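You operate a simulated robot arm through the tools that you are given. There is no shell and no other tool.

You run a simulated robot arm. Do the job below in one go: nothing can be reset, and whatever is moved stays where it is left.

TASK
Put things in order on the top of the repair bench. At the end: the black head stands where the green head stood; the brown filter cartridge stands where the small orange box stood; the small orange box stands where the black head stood; the green head stands on top of the grey case; whatever was shut is shut again. Leave all else as you found it, and nothing knocked over.

The check looks at the end state, three seconds after you hand in, the way a careful person would. Anything else that was tipped, shoved, dropped, spilled or broken makes it a failure.

THE ROBOT
A 6-joint arm with a two-finger gripper, fixed in place. Base frame: the origin is at the foot of the arm, x ahead of it, y to its left, z up; the work surface is at about z = 0. Readings come in m, rad, newtons and seconds.
With the tool pointing down near the work surface it reaches from about 0.18 to 0.48 m from the base axis. Its first joint turns from -1.152 to 1.152 rad. Payload 1.76 kg.
The tool frame sits at the grasp point between the pads (the TCP): z along the fingers, y along the line on which they close. The tips reach 0.029 m beyond it. The gripper opens to 0.082 m; its body begins 0.058 m behind the TCP.
Orientation is that of the tool frame in the base frame, as a unit quaternion [x, y, z, w]. With the fingers straight down and closing along the base's y, the tool's x points along the base's -x, its y along +y and its z along -z.

THE INTERFACE
- The arm moves only by the tool jog_arm. Its argument "motion" is one flat list of numbers, 7 for each row, row after row: the shift along the tool's x, y, z in m, then the turn, a rotation vector about the tool's x, y, z in rad, then the opening, from 0 (shut) to 1 (fully open). In form: [x, y, z, ax, ay, az, hand, x, y, z, ax, ay, az, hand, ...]. A call has 1 to 20 rows; each row shifts and turns the commanded pose from where the row before left it, along the tool's axes as they then stand. Each row takes 0.2 s and may step no farther than 0.05 m and 0.15 rad from the row before; otherwise, or with a gripper value out of range, the whole call is refused. Where a pose cannot be reached the arm comes as near as it can. A force on the tool above 40 N (or 10 N above the force at the start of the call, whichever is more), or a blocked arm, ends the call early, and 0.2 s more pass. The fingers move at their own pace (about 0.2035 m/s each) and stop on an object; they squeeze with about 27 N. The grip force told is the motor's: it shows also when the fingers shut on nothing. Time passes only in rows, and 0.2 s behind the last, so rows that do not move let the fingers close. It gives the time, the measured TCP pose, the force on the tool (base axes), the opening and the grip force at its end, in the units of the frame above (readings bear some noise), with the torque about the TCP (base axes, N m) and any sound that the robot's microphone picked up, and new pictures: "show" is both (left out), scene, wrist or none.
- Cameras (640 x 400 px; columns grow to the right, rows downward): "scene" is fixed at [0.0515, 0.3344, 0.4123]; the picture's right is [-0.78, -0.63, 0.00], its down [-0.42, 0.52, -0.75] and it looks along [0.47, -0.58, -0.66] (base axes); focal length 250 px, centre (320, 200). "wrist" rides on the gripper at [0.079, 0.004, -0.089] in the tool frame; the picture's right is [-0.05, 1.00, 0.00], its down [-0.71, -0.04, -0.71] and it looks along [-0.71, -0.04, 0.71] (tool axes); focal length 256 px, centre (320, 200). There is no depth. A picture from a camera that has moved, and an enlarged one, comes with that camera's place and axes in the base frame and with its lens.
- zoom(camera, box): a new picture of the part [left, top, right, bottom] of that camera's present view, enlarged. It takes no simulated time.
- job_done(): hands the job in; it is judged then, once.

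Nothing tells you positions but the pictures and the camera data. Unless the task says otherwise, let go and move clear before handing in.

The tools are called after ">>>" as name(argument=value, ...) on one line, values as JSON. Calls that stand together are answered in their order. jog_arm: Moves the arm, as the interface text tells. Its arguments: {"type":"object","properties":{"motion":{"type":"array","items":{"type":"number"}},"show":{"type":"string","enum":["both","scene","wrist","none"]}},"required":["motion"]} The other tools are called the same way: zoom (camera, box) takes an enlarged picture of a part of a camera's view; job_done () hands the job in.

At the start:

```text
time_s: 0.0
ee_pos: [0.3417, 0.0841, 0.2419]
tcp_rot: [0.0, 1.0, 0.0, 0.0]
contact_force: [0.3, 0.6, -0.3]
moment: [-0.01, -0.01, 0.01]
grip_width: 0.0821
finger_force: 0.0
```

scene: 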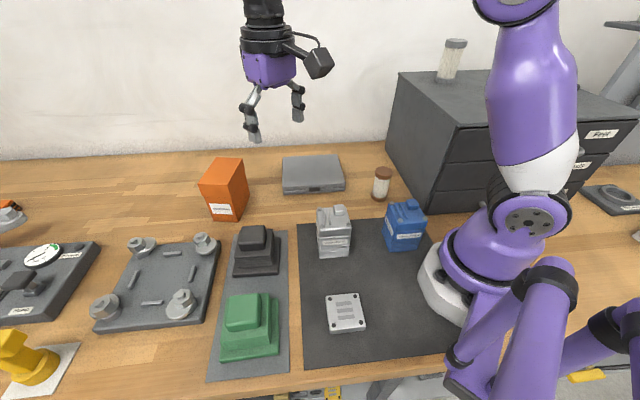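
wrist: 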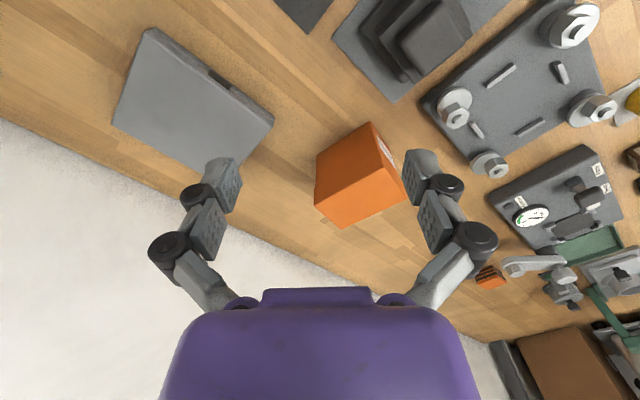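

I see a bench with an orange box, a grey flat case, a black head and a green head on a dark strip, and a small brown-capped cartridge near the cabinet. I'll zoom in to identify everything before moving.

>>> zoom(camera="scene", box=[180, 130, 420, 280])

>>> zoom(camera="scene", box=[180, 220, 420, 400])

>>> zoom(camera="scene", box=[0, 180, 240, 400])

>>> zoom(camera="scene", box=[360, 20, 640, 250])

>>> zoom(camera="wrist", box=[400, 100, 640, 400])

>>> zoom(camera="wrist", box=[100, 0, 500, 250])

```text
2.67 times, centred on (300, 205) of scene
camera zoom: at [0.0515, 0.3344, 0.4123], right [-0.78, -0.63, 0.0], down [-0.42, 0.52, -0.75], along [0.47, -0.58, -0.66], focal length 666 px, centre (373, 187)
```

zoom: 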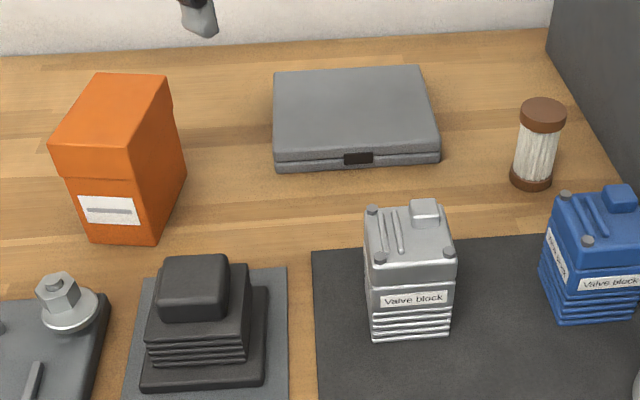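

```text
2.22 times, centred on (300, 310) of scene
camera zoom: at [0.0515, 0.3344, 0.4123], right [-0.78, -0.63, 0.0], down [-0.42, 0.52, -0.75], along [0.47, -0.58, -0.66], focal length 555 px, centre (364, -44)
```

zoom: 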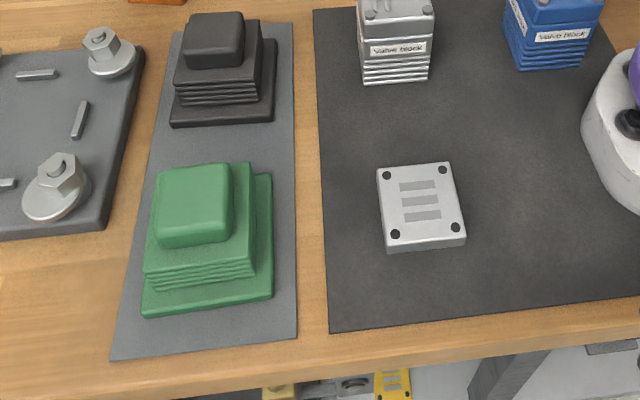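

```text
1.82 times, centred on (120, 290) of scene
camera zoom: at [0.0515, 0.3344, 0.4123], right [-0.78, -0.63, 0.0], down [-0.42, 0.52, -0.75], along [0.47, -0.58, -0.66], focal length 454 px, centre (684, 36)
```

zoom: 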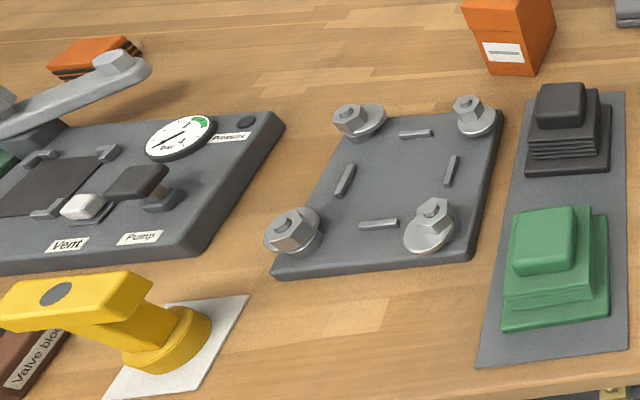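

```text
1.74 times, centred on (500, 135) of scene
camera zoom: at [0.0515, 0.3344, 0.4123], right [-0.78, -0.63, 0.0], down [-0.42, 0.52, -0.75], along [0.47, -0.58, -0.66], focal length 434 px, centre (7, 313)
```

zoom: 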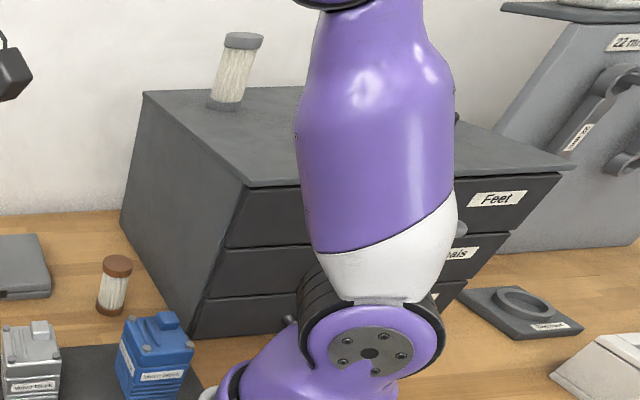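

```text
1.33 times, centred on (520, 250) of wrist
camera zoom: at [0.2615, 0.0877, 0.3319], right [0.05, 1.0, 0.0], down [0.71, -0.04, 0.71], along [0.71, -0.04, -0.71], focal length 341 px, centre (53, 133)
```

zoom: 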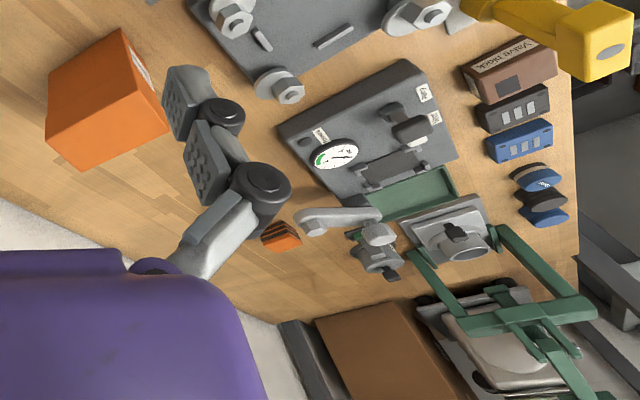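

```text
1.60 times, centred on (300, 125) of wrist
camera zoom: at [0.2615, 0.0877, 0.3319], right [0.05, 1.0, 0.0], down [0.71, -0.04, 0.71], along [0.71, -0.04, -0.71], focal length 410 px, centre (352, 320)
```

zoom: 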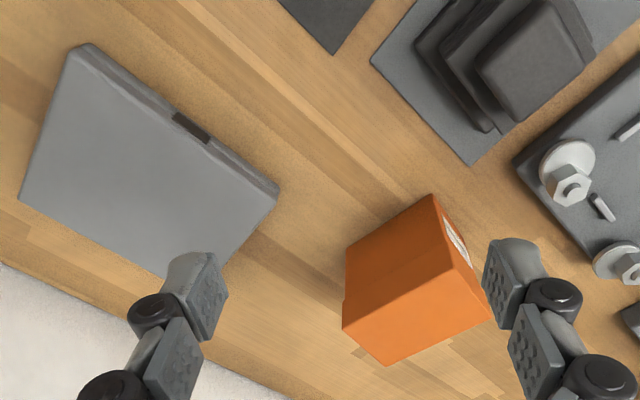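

The layout is clear: green and black heads sit on the dark strip, with the orange box and grey case behind and the brown-capped cartridge by the cabinet. Next I'll move the wrist camera over the heads to measure them.

>>> jog_arm(motion=[0, 0, 0, 0, 0, -0.14, 1, 0, 0, 0, 0, 0, -0.14, 1, 0, 0, 0, 0, 0, -0.14, 1, 0, 0, 0, 0, 0, -0.14, 1, 0, 0, 0, 0, 0, -0.14, 1, 0.0075, 0.0377, -0.005, 0, 0, 0, 1, 0.0075, 0.0377, -0.005, 0, 0, 0, 1, 0.0075, 0.0377, -0.005, 0, 0, 0, 1, 0.0075, 0.0377, -0.005, 0, 0, 0, 1])

```text
time_s: 2.0
ee_pos: [0.2199, 0.1792, 0.2636]
tcp_rot: [-0.343, 0.939, 0.0, 0.0]
contact_force: [0.9, 0.2, -0.4]
moment: [0.0, 0.01, 0.0]
grip_width: 0.0821
finger_force: 0.1
camera wrist: at [0.1565, 0.1312, 0.3532], right [-0.6, 0.8, 0.0], down [0.56, 0.43, 0.71], along [0.56, 0.43, -0.71], focal length 256 px, centre (320, 200)
```

scene: 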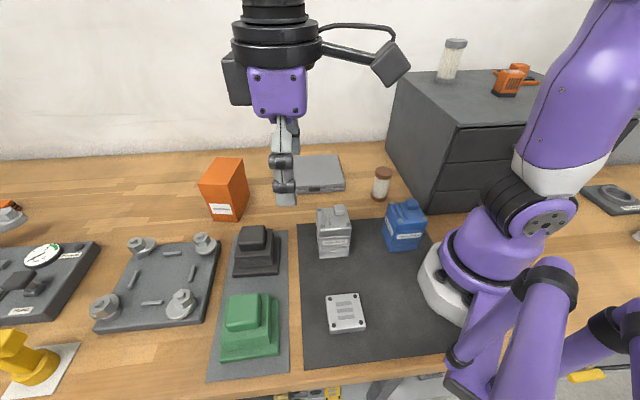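
wrist: 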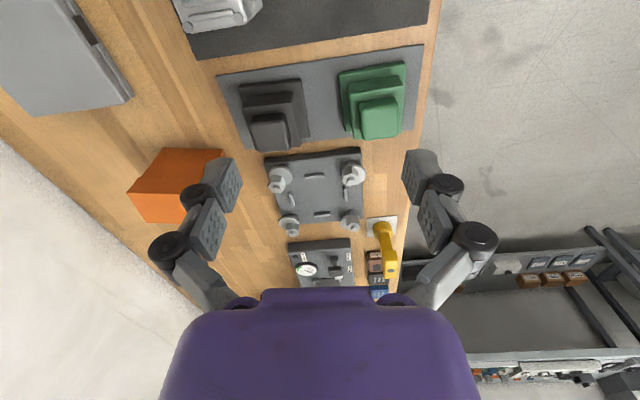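

The wrist camera now shows both heads and the strip, and a further orange item has come into view on the cabinet. I'll zoom in on all of these to measure and to rule out a second orange box.

>>> zoom(camera="wrist", box=[200, 20, 440, 170])

>>> zoom(camera="scene", box=[420, 20, 580, 120])

>>> zoom(camera="scene", box=[200, 210, 300, 380])

>>> zoom(camera="wrist", box=[100, 120, 260, 240])

```text
2.67 times, centred on (320, 95) of wrist
camera zoom: at [0.1565, 0.1312, 0.3532], right [-0.6, 0.8, 0.0], down [0.56, 0.43, 0.71], along [0.56, 0.43, -0.71], focal length 683 px, centre (320, 480)
```

zoom: 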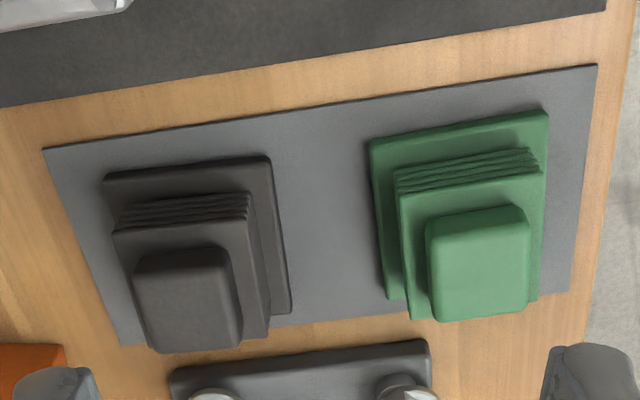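

```text
4.00 times, centred on (500, 70) of scene
camera zoom: at [0.0515, 0.3344, 0.4123], right [-0.78, -0.63, 0.0], down [-0.42, 0.52, -0.75], along [0.47, -0.58, -0.66], focal length 998 px, centre (-400, 720)
```

zoom: 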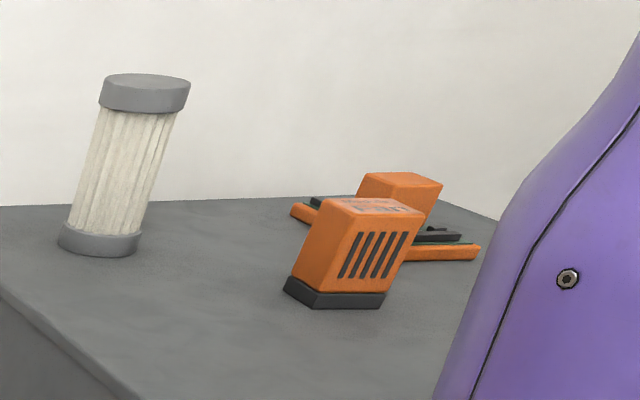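

```text
2.35 times, centred on (250, 295) of scene
camera zoom: at [0.0515, 0.3344, 0.4123], right [-0.78, -0.63, 0.0], down [-0.42, 0.52, -0.75], along [0.47, -0.58, -0.66], focal length 587 px, centre (485, -24)
```

zoom: 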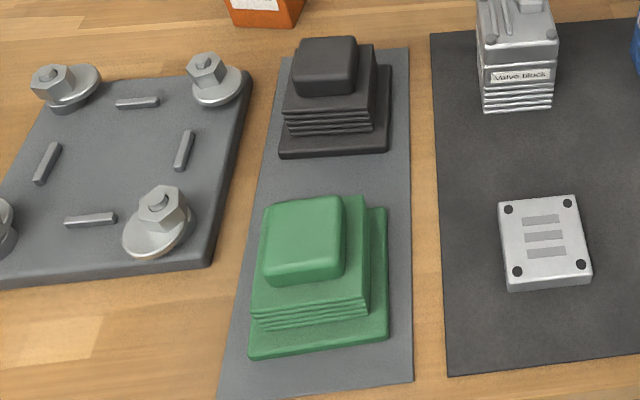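

```text
3.33 times, centred on (180, 180) of wrist
camera zoom: at [0.1565, 0.1312, 0.3532], right [-0.6, 0.8, 0.0], down [0.56, 0.43, 0.71], along [0.56, 0.43, -0.71], focal length 853 px, centre (787, 267)
```

zoom: 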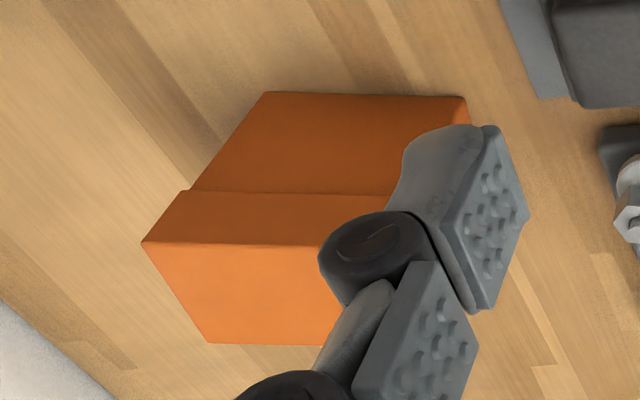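

The orange thing on the cabinet is a tool, so the lidded box with the label is the small orange box. I put the green head at about (0.237, 0.278), and I'll hover over it with the fingers lined up to its sides.

>>> jog_arm(motion=[0, 0, 0, 0, 0, -0.117, 1, -0.021, 0.0138, 0.025, 0, 0, 0, 1, -0.021, 0.0138, 0.025, 0, 0, 0, 1, -0.021, 0.0138, 0.025, 0, 0, 0, 1, -0.021, 0.0138, 0.025, 0, 0, 0, 1])

```text
time_s: 3.2
ee_pos: [0.2369, 0.2785, 0.1617]
tcp_rot: [-0.398, 0.918, 0.0, 0.0]
contact_force: [0.0, -0.7, 0.2]
moment: [0.02, 0.03, -0.03]
grip_width: 0.0817
finger_force: 0.0
camera wrist: at [0.1796, 0.2231, 0.2513], right [-0.69, 0.72, 0.0], down [0.51, 0.49, 0.71], along [0.51, 0.49, -0.71], focal length 256 px, centre (320, 200)
```

scene: 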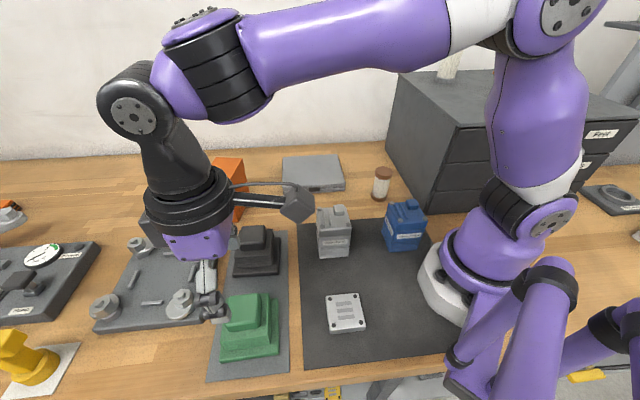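
wrist: 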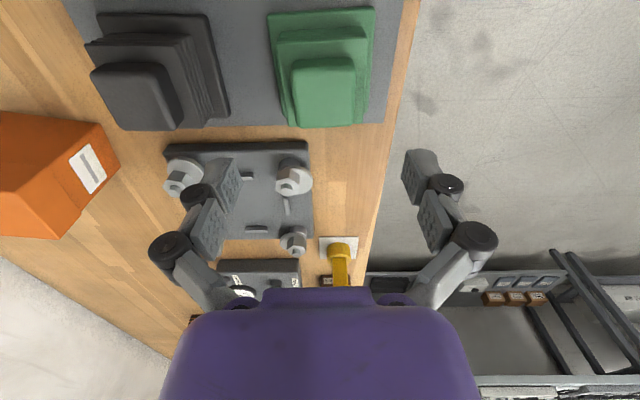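

The gripper is centred on the green head sideways. I'll zoom in to check the alignment fore and aft.

>>> zoom(camera="wrist", box=[240, 0, 400, 140])

>>> zoom(camera="scene", box=[150, 240, 310, 380])

```text
2.86 times, centred on (320, 70) of wrist
camera zoom: at [0.1796, 0.2231, 0.2513], right [-0.69, 0.72, 0.0], down [0.51, 0.49, 0.71], along [0.51, 0.49, -0.71], focal length 731 px, centre (320, 571)
```

zoom: 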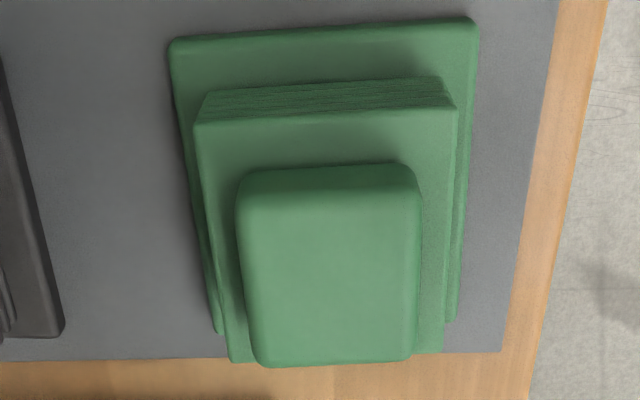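

```text
2.86 times, centred on (230, 310) of scene
camera zoom: at [0.0515, 0.3343, 0.4123], right [-0.78, -0.63, 0.0], down [-0.42, 0.52, -0.75], along [0.47, -0.58, -0.66], focal length 713 px, centre (577, -114)
```

zoom: 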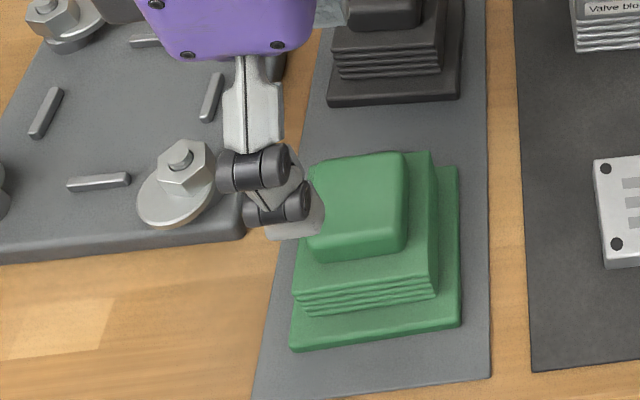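

The top block looks centred within 2–3 mm. I'll take one closer look at how tall each tier is before choosing the grip height.

>>> zoom(camera="scene", box=[210, 285, 290, 370])

>>> zoom(camera="scene", box=[225, 220, 290, 285])

```text
4.71 times, centred on (250, 328) of scene
camera zoom: at [0.0515, 0.3343, 0.4123], right [-0.78, -0.63, 0.0], down [-0.42, 0.52, -0.75], along [0.47, -0.58, -0.66], focal length 1175 px, centre (649, -400)
```

zoom: 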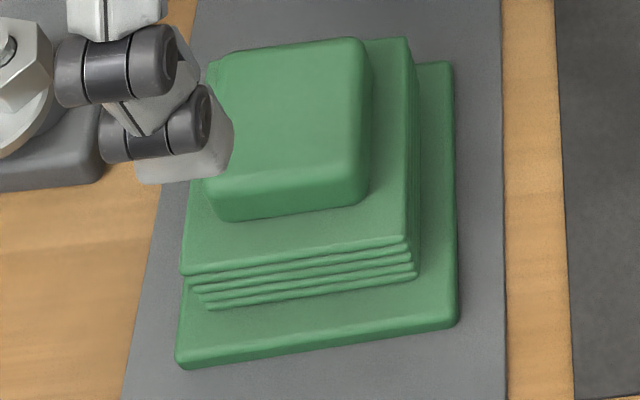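

```text
6.15 times, centred on (258, 252) of scene
camera zoom: at [0.0515, 0.3343, 0.4123], right [-0.78, -0.63, 0.0], down [-0.42, 0.52, -0.75], along [0.47, -0.58, -0.66], focal length 1536 px, centre (705, -123)
```

zoom: 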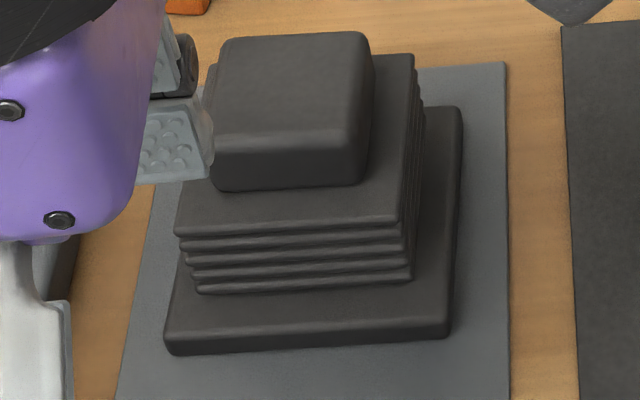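

The tiers are now clear: base plate to about z 0.02, ribbed block 0.064 m wide up to about 0.05, and a cap up to about 0.067. I'll descend around the ribbed block, stopping just short to check.

>>> jog_arm(motion=[0, 0.0005, 0.025, 0, 0, 0, 1, 0, 0.0005, 0.025, 0, 0, 0, 1, 0, 0.0005, 0.025, 0, 0, 0, 1, 0, 0, 0.015, 0, 0, 0, 1])

```text
time_s: 4.2
ee_pos: [0.237, 0.2791, 0.0707]
tcp_rot: [-0.397, 0.918, 0.0, 0.0]
contact_force: [0.0, 0.1, 0.6]
moment: [0.0, -0.02, 0.0]
grip_width: 0.082
finger_force: 0.0
camera wrist: at [0.1793, 0.2246, 0.1611], right [-0.69, 0.72, 0.0], down [0.51, 0.49, 0.71], along [0.51, 0.49, -0.71], focal length 256 px, centre (320, 200)
```

scene: 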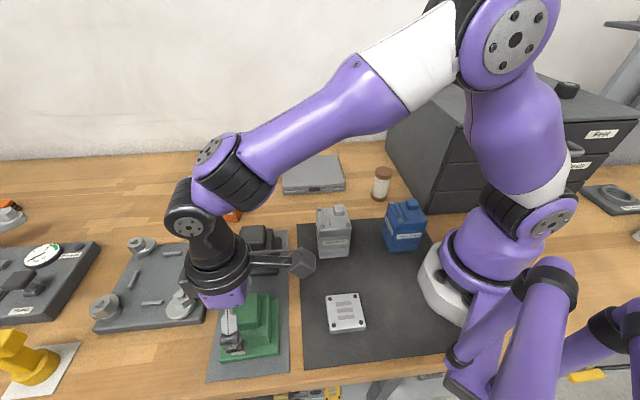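
wrist: 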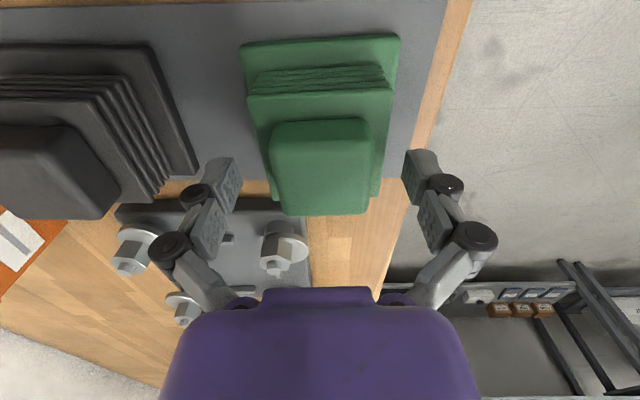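

The ribbed block is centred between the fingers with about 9 mm clear on each side. I'll go down the last bit and close.

>>> jog_arm(motion=[0, 0, 0.01, 0, 0, 0, 1, 0, 0, 0.0087, 0, 0, 0, 1, 0, 0, 0, 0, 0, 0, 0.5, 0, 0, 0, 0, 0, 0, 0.5, 0, 0, 0, 0, 0, 0, 0.5])

```text
time_s: 5.4
ee_pos: [0.2371, 0.2805, 0.0524]
tcp_rot: [-0.398, 0.917, 0.001, 0.001]
contact_force: [-4.0, 7.9, 18.0]
moment: [0.3, 0.15, 0.03]
grip_width: 0.0638
finger_force: 26.9
camera wrist: at [0.1804, 0.225, 0.1433], right [-0.69, 0.72, 0.0], down [0.51, 0.49, 0.71], along [0.51, 0.49, -0.7], focal length 256 px, centre (320, 200)
```

scene: 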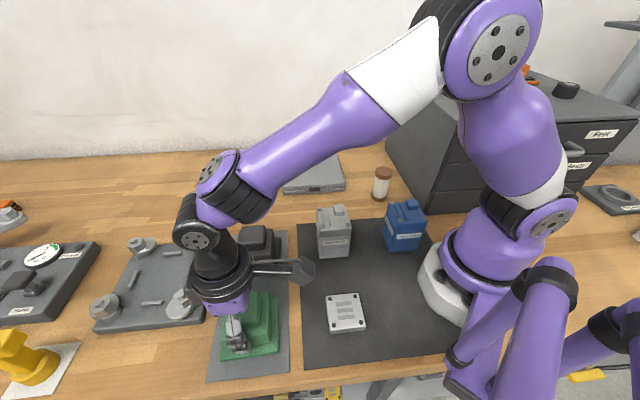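
wrist: 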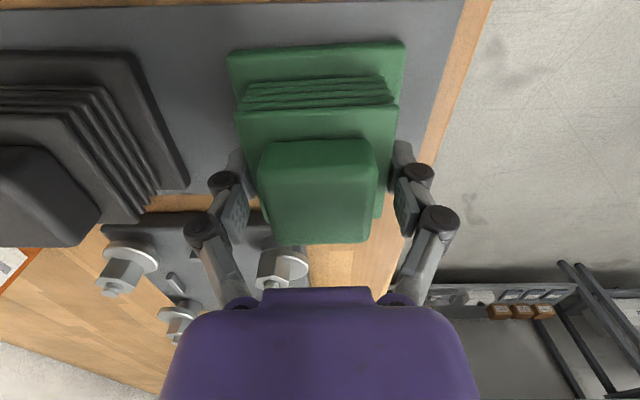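

The fingers closed on 0.0638 m with full grip force. I'll lift gently and check the load.

>>> jog_arm(motion=[0, 0, -0.01, 0, 0, 0, 0.4, 0, 0, -0.02, 0, 0, 0, 0.4, 0, 0, -0.03, 0, 0, 0, 0.4, 0, 0, -0.03, 0, 0, 0, 0.4])

```text
time_s: 6.4
ee_pos: [0.2374, 0.2793, 0.1426]
tcp_rot: [-0.397, 0.918, 0.0, 0.0]
contact_force: [0.2, -0.5, -5.4]
moment: [0.0, 0.01, -0.04]
grip_width: 0.0636
finger_force: 26.9
camera wrist: at [0.1805, 0.2247, 0.2328], right [-0.69, 0.72, 0.0], down [0.51, 0.49, 0.71], along [0.51, 0.49, -0.71], focal length 256 px, centre (320, 200)
```

scene: 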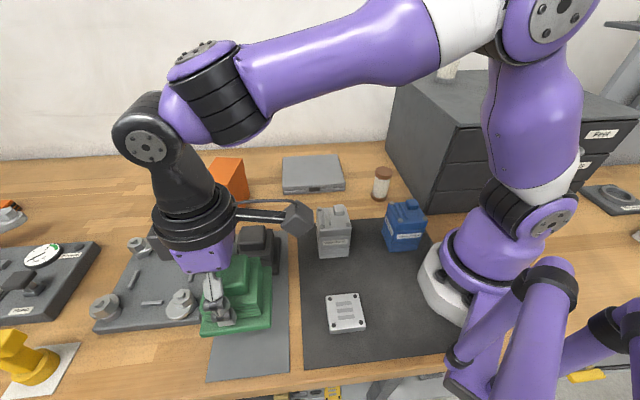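
wrist: 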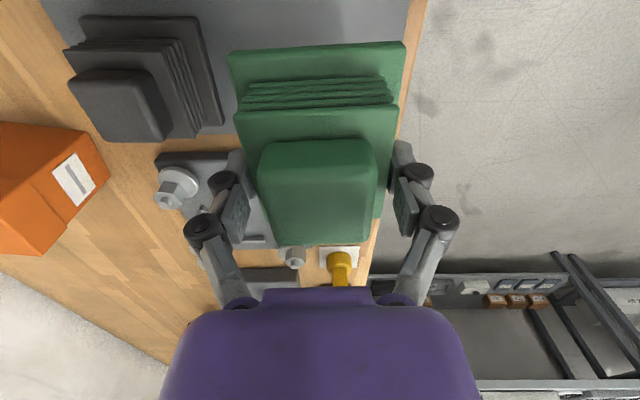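

The green head is held firmly and weighs about 0.55 kg. I put the grey case centre at about (0.428, -0.094), turned 45° like the bench, so I'll lift higher and carry the head over it.

>>> jog_arm(motion=[0, 0, -0.0487, 0, 0, 0, 0.4, 0, 0, -0.0487, 0, 0, 0, 0.4, 0.01178, -0.03283, 0, 0, 0, 0, 0.4, 0.01178, -0.03283, 0, 0, 0, 0, 0.4, 0.01178, -0.03283, 0, 0, 0, 0, 0.4, 0.01178, -0.03283, 0, 0, 0, 0, 0.4, 0.01178, -0.03283, 0, 0, 0, 0, 0.4, 0.01178, -0.03283, 0, 0, 0, 0, 0.4, 0.01178, -0.03283, 0, 0, 0, 0, 0.4, 0.01178, -0.03283, 0, 0, 0, 0, 0.4, 0.01178, -0.03283, 0, 0, 0, 0, 0.4, 0.01178, -0.03283, 0, 0, 0, 0, 0.4, 0.01178, -0.03283, 0, 0, 0, 0, 0.4, 0.01178, -0.03283, 0, 0, 0, 0, 0.4])

```text
time_s: 9.4
ee_pos: [0.4173, -0.0913, 0.2349]
tcp_rot: [-0.397, 0.918, 0.001, -0.003]
contact_force: [-0.5, 0.3, -5.3]
moment: [0.04, -0.02, -0.02]
grip_width: 0.0637
finger_force: 27.3
out of reach, approached as far as the arm can: row 14
camera wrist: at [0.3591, -0.1463, 0.3253], right [-0.69, 0.72, 0.0], down [0.51, 0.49, 0.71], along [0.51, 0.49, -0.71], focal length 256 px, centre (320, 200)
```

scene: 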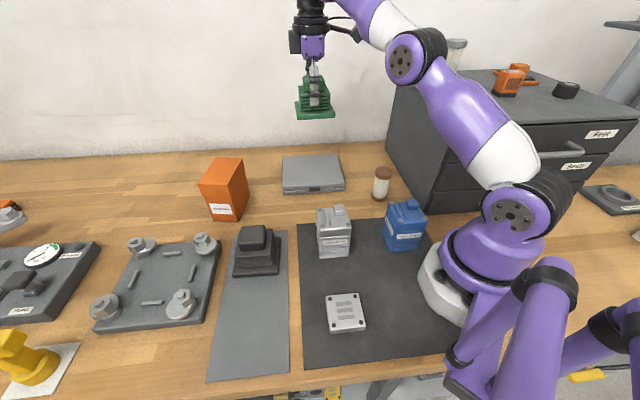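
wrist: 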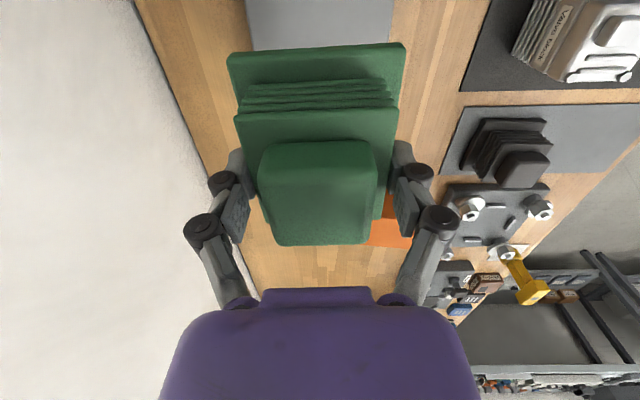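

At this height the arm is at its outer limit, 1 cm short of the spot. Reach grows lower down, so I'll descend part way and check again.

>>> jog_arm(motion=[0, 0, 0.03, 0, 0, 0, 0.4, 0, 0, 0.03, 0, 0, 0, 0.4, 0, 0, 0.02, 0, 0, 0, 0.4])

```text
time_s: 10.2
ee_pos: [0.4171, -0.0897, 0.1581]
tcp_rot: [-0.397, 0.918, 0.0, 0.0]
contact_force: [0.6, -1.0, -6.2]
moment: [0.08, -0.02, -0.02]
grip_width: 0.0638
finger_force: 26.8
camera wrist: at [0.3599, -0.1454, 0.2472], right [-0.69, 0.72, 0.0], down [0.51, 0.49, 0.71], along [0.51, 0.49, -0.71], focal length 256 px, centre (320, 200)
```

scene: 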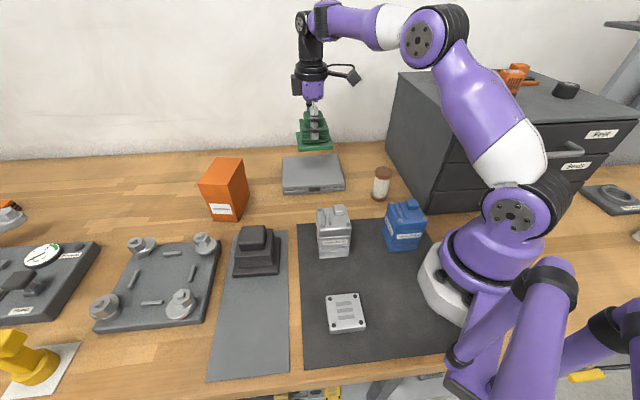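
wrist: 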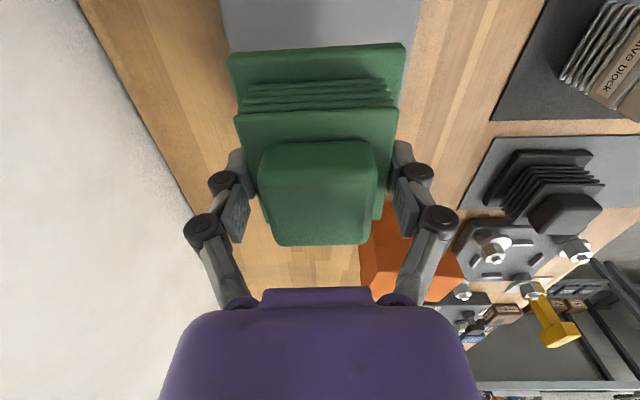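

Lowering made the target reachable again. I'll zoom in to line the head up on the case.

>>> zoom(camera="wrist", box=[190, 0, 450, 120])

>>> zoom(camera="scene", box=[260, 90, 400, 210])

```text
2.46 times, centred on (320, 60) of wrist
camera zoom: at [0.3599, -0.1454, 0.2472], right [-0.69, 0.72, 0.0], down [0.51, 0.49, 0.71], along [0.51, 0.49, -0.71], focal length 630 px, centre (320, 545)
```

zoom: 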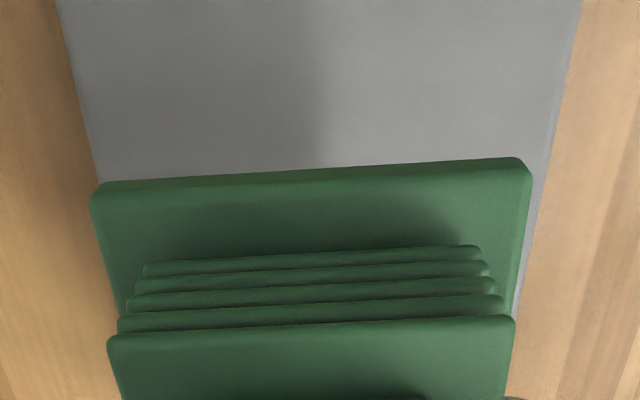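

```text
3.33 times, centred on (330, 150) of scene
camera zoom: at [0.0515, 0.3344, 0.4123], right [-0.78, -0.63, 0.0], down [-0.42, 0.52, -0.75], along [0.47, -0.58, -0.66], focal length 832 px, centre (287, 367)
```

zoom: 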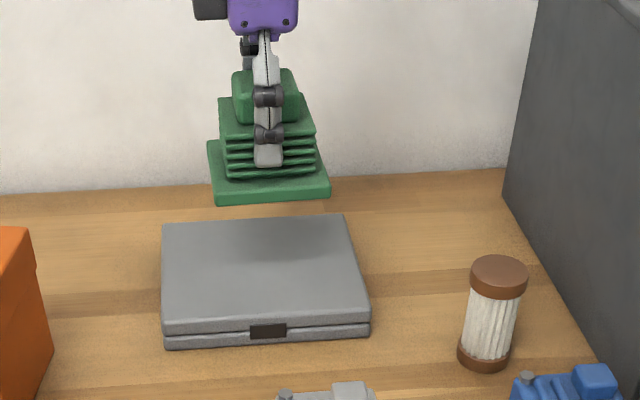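

The head is centred on the case front to back, and needs about 7 mm more to the left. I'll shift it and lower to just above the lid.

>>> jog_arm(motion=[-0.007, -0.002, 0, 0, 0, 0, 0.4, 0, 0, 0.025, 0, 0, 0, 0.4, 0, 0, 0.025, 0, 0, 0, 0.4, 0, 0, 0.022, 0, 0, 0, 0.4])

>>> zoom(camera="scene", box=[260, 90, 400, 210])

```text
time_s: 11.2
ee_pos: [0.4247, -0.0865, 0.0835]
tcp_rot: [-0.397, 0.918, 0.0, -0.001]
contact_force: [0.6, -0.3, -5.9]
moment: [-0.01, -0.03, -0.01]
grip_width: 0.0635
finger_force: 26.7
camera wrist: at [0.3677, -0.1423, 0.1731], right [-0.69, 0.72, 0.0], down [0.51, 0.49, 0.71], along [0.51, 0.49, -0.71], focal length 256 px, centre (320, 200)
```

scene: 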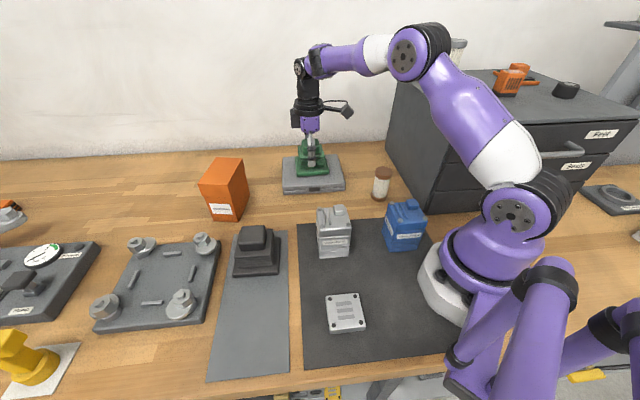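
wrist: 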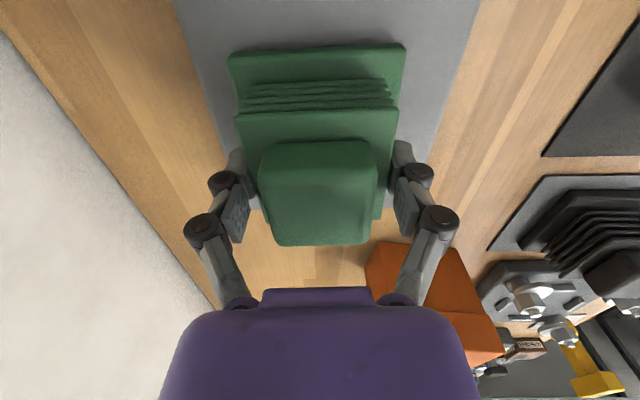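

```text
3.33 times, centred on (330, 150) of scene
camera zoom: at [0.0515, 0.3344, 0.4123], right [-0.78, -0.63, 0.0], down [-0.42, 0.52, -0.75], along [0.47, -0.58, -0.66], focal length 832 px, centre (287, 367)
```

zoom: 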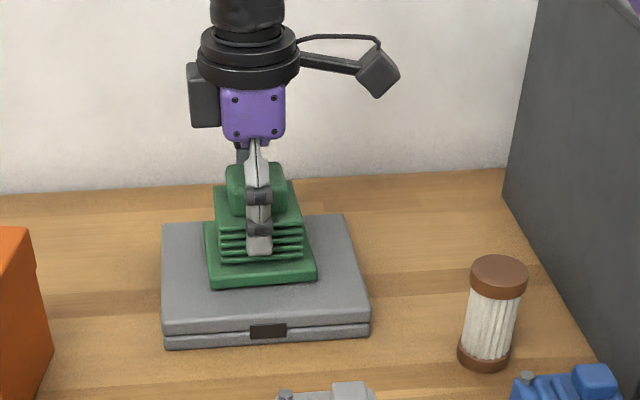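

The head sits nicely over the case, only about 3 mm toward the back. I'll correct that and lower in small steps until it touches.

>>> jog_arm(motion=[0, 0.003, 0, 0, 0, 0, 0.4, 0, 0, 0.004, 0, 0, 0, 0.4, 0, 0, 0.003, 0, 0, 0, 0.4, 0, 0, 0.002, 0, 0, 0, 0.4], show="scene")

```text
time_s: 12.2
ee_pos: [0.4242, -0.0858, 0.0764]
tcp_rot: [-0.398, 0.918, -0.002, 0.001]
contact_force: [0.9, 2.7, 18.2]
moment: [0.04, -0.03, 0.04]
grip_width: 0.0642
finger_force: 26.8
```

scene: 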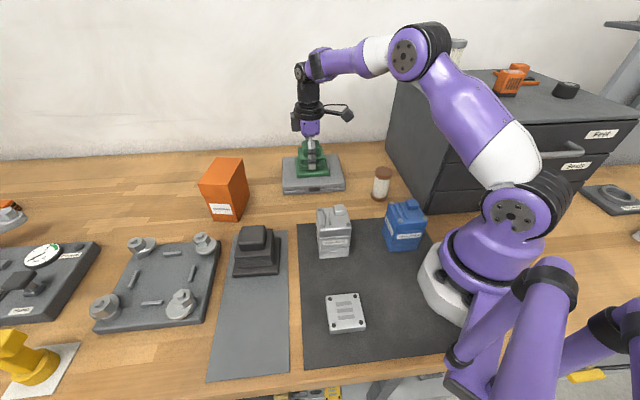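

It made contact at 0.0764 m, so the head is resting on the lid. I'll ease the pressure, open fully and rise straight up.

>>> jog_arm(motion=[0, 0, -0.0015, 0, 0, 0, 0.4, 0, 0, 0, 0, 0, 0, 0.8, 0, 0, 0, 0, 0, 0, 1, 0, 0, 0, 0, 0, 0, 1, 0, 0, -0.01, 0, 0, 0, 1, 0, 0, -0.02, 0, 0, 0, 1, 0, 0, -0.04, 0, 0, 0, 1])

>>> zoom(camera="scene", box=[260, 90, 400, 210])

```text
time_s: 13.8
ee_pos: [0.4229, -0.0851, 0.1473]
tcp_rot: [-0.397, 0.918, 0.001, 0.0]
contact_force: [0.2, -0.3, 0.2]
moment: [-0.03, -0.01, -0.03]
grip_width: 0.082
finger_force: 0.2
camera wrist: at [0.365, -0.1405, 0.2369], right [-0.69, 0.72, 0.0], down [0.51, 0.49, 0.71], along [0.51, 0.49, -0.71], focal length 256 px, centre (320, 200)
```

scene: 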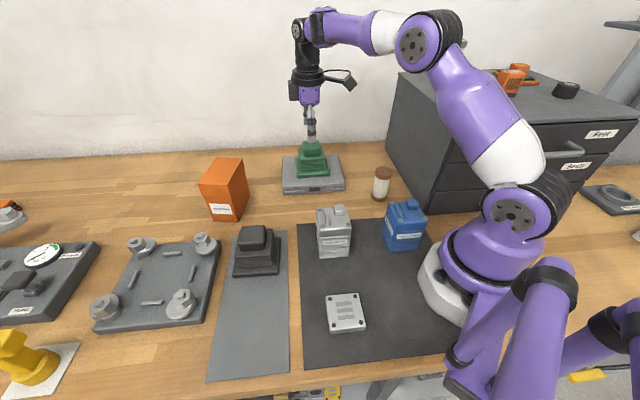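
wrist: 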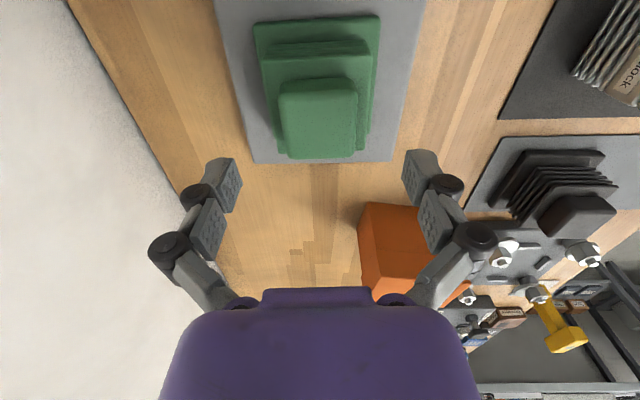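

```text
3.33 times, centred on (330, 150) of scene
camera zoom: at [0.0515, 0.3344, 0.4123], right [-0.78, -0.63, 0.0], down [-0.42, 0.52, -0.75], along [0.47, -0.58, -0.66], focal length 832 px, centre (287, 367)
```

zoom: 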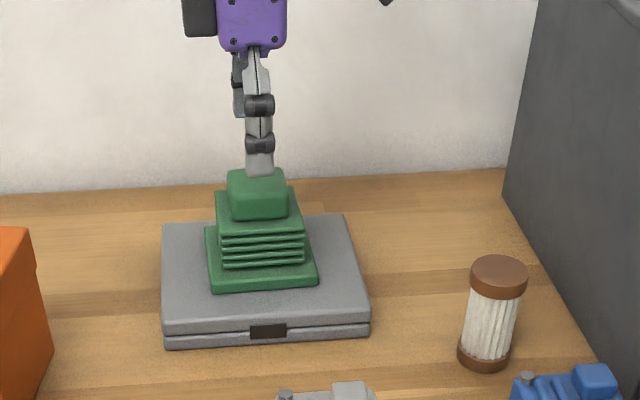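

The green head now stands in the middle of the case, which is undisturbed. Next is the black head at about (0.333, 0.181), so I'll move to hover over it.

>>> jog_arm(motion=[0, 0, -0.04, 0, 0, 0.059, 1, -0.01677, 0.03644, 0, 0, 0, 0, 1, -0.01677, 0.03644, 0, 0, 0, 0, 1, -0.01677, 0.03644, 0, 0, 0, 0, 1, -0.01677, 0.03644, 0, 0, 0, 0, 1, -0.01677, 0.03644, 0, 0, 0, 0, 1, -0.01677, 0.03644, 0, 0, 0, 0, 1, -0.01677, 0.03644, 0, 0, 0, 0, 1, 0, 0, 0.025, 0, 0, 0, 1])

>>> zoom(camera="wrist", box=[220, 0, 420, 160])

```text
time_s: 15.8
ee_pos: [0.3321, 0.1844, 0.1636]
tcp_rot: [-0.369, 0.929, 0.0, 0.001]
contact_force: [-0.6, 0.2, -0.2]
moment: [-0.02, 0.02, 0.01]
grip_width: 0.0817
finger_force: 0.0
camera wrist: at [0.2718, 0.1318, 0.2528], right [-0.65, 0.76, 0.0], down [0.54, 0.46, 0.71], along [0.54, 0.46, -0.71], focal length 256 px, centre (320, 200)
```

scene: 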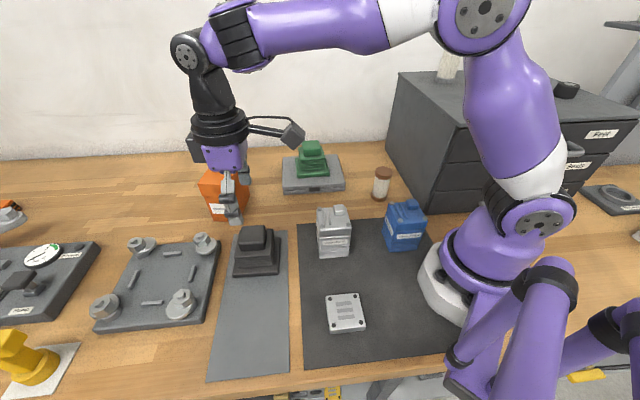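
wrist: 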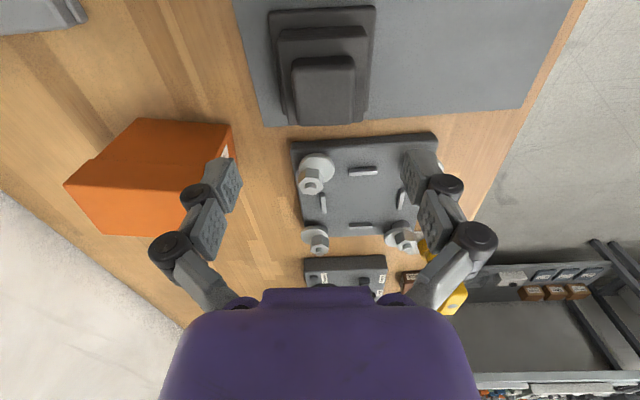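

```text
2.50 times, centred on (320, 80) of wrist
camera zoom: at [0.2718, 0.1318, 0.2528], right [-0.65, 0.76, 0.0], down [0.54, 0.46, 0.71], along [0.54, 0.46, -0.71], focal length 640 px, centre (320, 500)
```

zoom: 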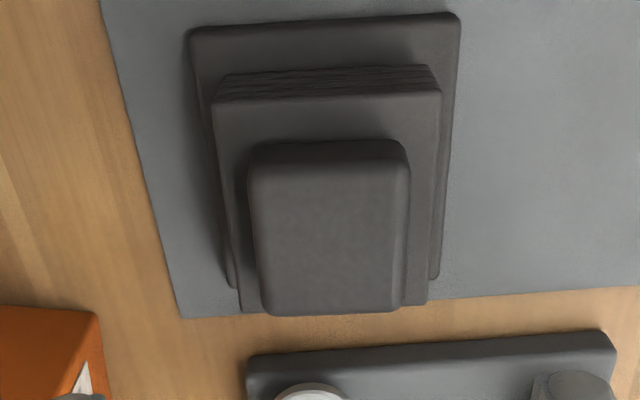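

The black head is within 2 mm of the gripper centreline, about (0.3305, 0.185). Before going down I'll use this view to measure the orange box.

>>> zoom(camera="wrist", box=[50, 100, 250, 250])

>>> jog_arm(motion=[0.001, 0.0015, 0.02, 0, 0, -0.017, 1, 0, 0, 0.03, 0, 0, 0, 1, 0, 0, 0.03, 0, 0, 0, 1, 0, 0, 0.0136, 0, 0, 0, 1])

```text
2.67 times, centred on (150, 175) of wrist
camera zoom: at [0.2718, 0.1318, 0.2528], right [-0.65, 0.76, 0.0], down [0.54, 0.46, 0.71], along [0.54, 0.46, -0.71], focal length 683 px, centre (773, 267)
```

zoom: 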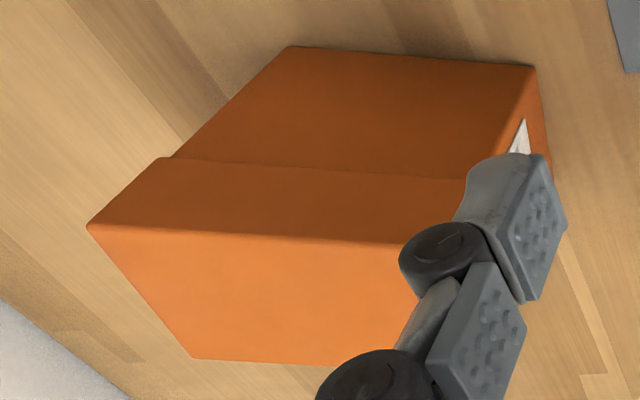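

```text
time_s: 16.8
ee_pos: [0.3332, 0.1792, 0.0683]
tcp_rot: [-0.378, 0.926, 0.0, 0.0]
contact_force: [-0.5, -0.2, 0.0]
moment: [-0.01, -0.04, 0.01]
grip_width: 0.0821
finger_force: 0.0
camera wrist: at [0.2722, 0.1278, 0.1581], right [-0.66, 0.75, 0.0], down [0.53, 0.47, 0.71], along [0.53, 0.47, -0.71], focal length 256 px, centre (320, 200)
```

scene: 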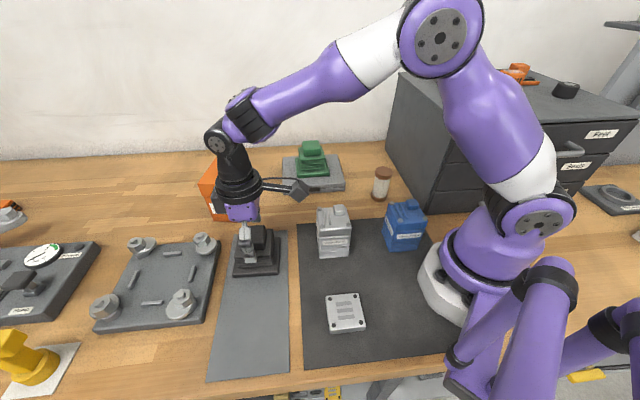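
wrist: 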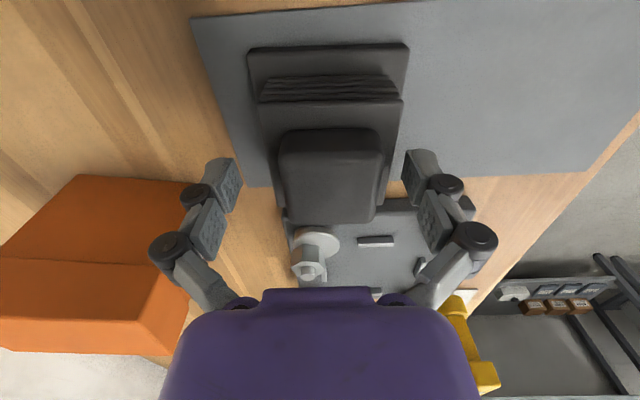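

I've measured the orange box at about (0.4945, 0.125), which is far out, so it will need a tilted grip later. For now I'll move 4.5 mm sideways, lower onto the black head and close.

>>> jog_arm(motion=[0, 0.0045, 0, 0, 0, 0, 1, 0, 0, 0.008, 0, 0, 0, 1, 0, 0, 0.0053, 0, 0, 0, 1, 0, 0, 0, 0, 0, 0, 0.5, 0, 0, 0, 0, 0, 0, 0.4, 0, 0, 0, 0, 0, 0, 0.4])

```text
time_s: 18.2
ee_pos: [0.3289, 0.1853, 0.0562]
tcp_rot: [-0.377, 0.926, 0.001, 0.002]
contact_force: [3.9, -0.2, 17.9]
moment: [0.03, -0.13, -0.39]
grip_width: 0.0641
finger_force: 27.1
camera wrist: at [0.2685, 0.132, 0.1453], right [-0.66, 0.75, 0.0], down [0.53, 0.47, 0.71], along [0.53, 0.47, -0.7], focal length 256 px, centre (320, 200)
```

scene: 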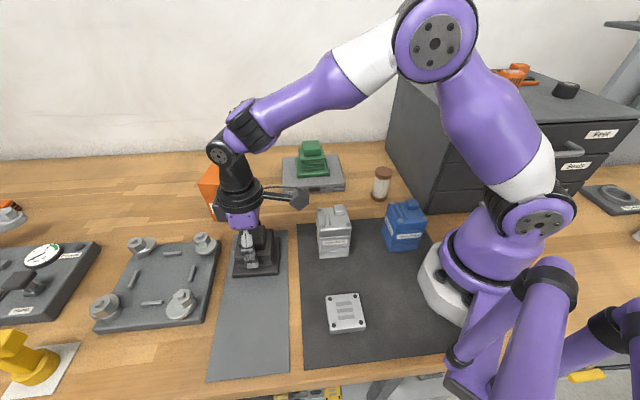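
wrist: 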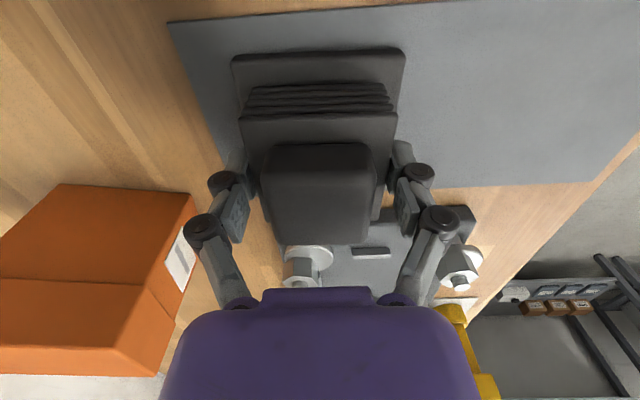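

The black head is gripped at 0.0641 m. I'll lift it and carry it along the strip to the green head's old spot at (0.237, 0.2795).

>>> jog_arm(motion=[0, 0, -0.01, 0, 0, 0, 0.4, 0, 0, -0.03, 0, 0, 0, 0.4, 0, 0, -0.04, 0, 0, 0, 0.4, 0, 0, -0.02, 0, 0, -0.0415, 0.4, -0.00145, 0.03285, 0, 0, 0, 0, 0.4, -0.00145, 0.03285, 0, 0, 0, 0, 0.4, -0.00145, 0.03285, 0, 0, 0, 0, 0.4, -0.00145, 0.03285, 0, 0, 0, 0, 0.4, 0, 0, 0, 0, 0, 0, 0.4])

```text
time_s: 20.2
ee_pos: [0.2354, 0.277, 0.1536]
tcp_rot: [-0.397, 0.918, 0.0, -0.001]
contact_force: [-0.4, 0.1, -6.0]
moment: [-0.01, 0.0, -0.03]
grip_width: 0.0636
finger_force: 26.6
camera wrist: at [0.1784, 0.2226, 0.2433], right [-0.69, 0.72, 0.0], down [0.51, 0.49, 0.71], along [0.51, 0.49, -0.71], focal length 256 px, centre (320, 200)
```

scene: 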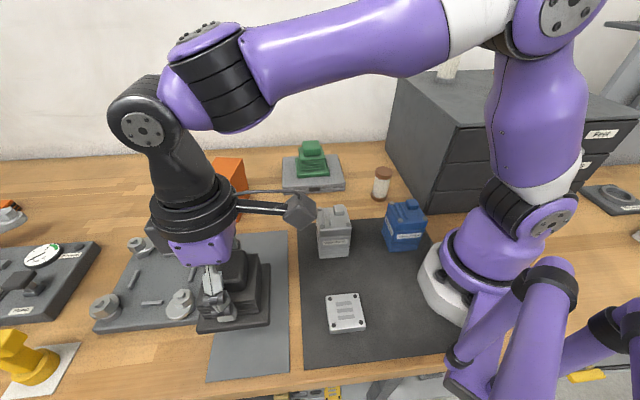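
wrist: 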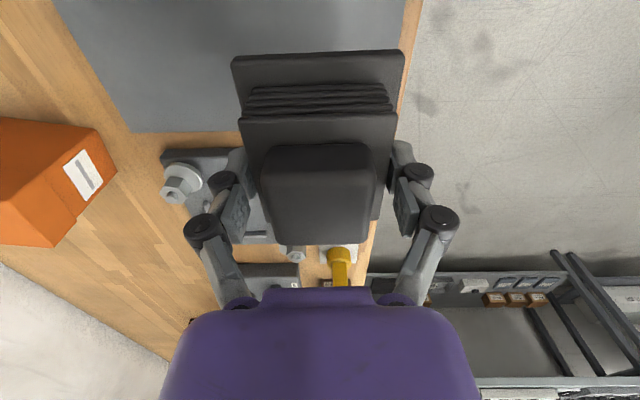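

The black head is over the spot within 2 mm. I'll lower it in steps until it touches down.

>>> jog_arm(motion=[-0.0015, 0.001, 0.03, 0, 0, 0, 0.4, 0, 0, 0.03, 0, 0, 0, 0.4, 0, 0, 0.025, 0, 0, 0, 0.4, 0, 0, 0.005, 0, 0, 0, 0.4, 0, 0, 0.004, 0, 0, 0, 0.4, 0, 0, 0.003, 0, 0, 0, 0.4], show="scene")

```text
time_s: 21.6
ee_pos: [0.2361, 0.2791, 0.0581]
tcp_rot: [-0.397, 0.918, 0.001, 0.0]
contact_force: [-0.3, 0.1, -5.4]
moment: [0.0, -0.01, -0.02]
grip_width: 0.0637
finger_force: 26.5
```

scene: 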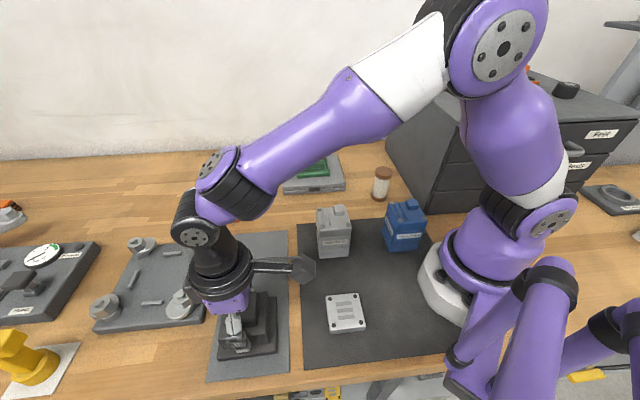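

>>> jog_arm(motion=[0, 0, 0.002, 0, 0, 0, 0.4, 0, 0, 0.002, 0, 0, 0, 0.4], show="none")

```text
time_s: 22.2
ee_pos: [0.2366, 0.2802, 0.0547]
tcp_rot: [-0.396, 0.918, 0.0, 0.001]
contact_force: [-4.0, -0.6, 17.8]
moment: [-0.03, 0.09, -0.38]
grip_width: 0.0641
finger_force: 26.9
```

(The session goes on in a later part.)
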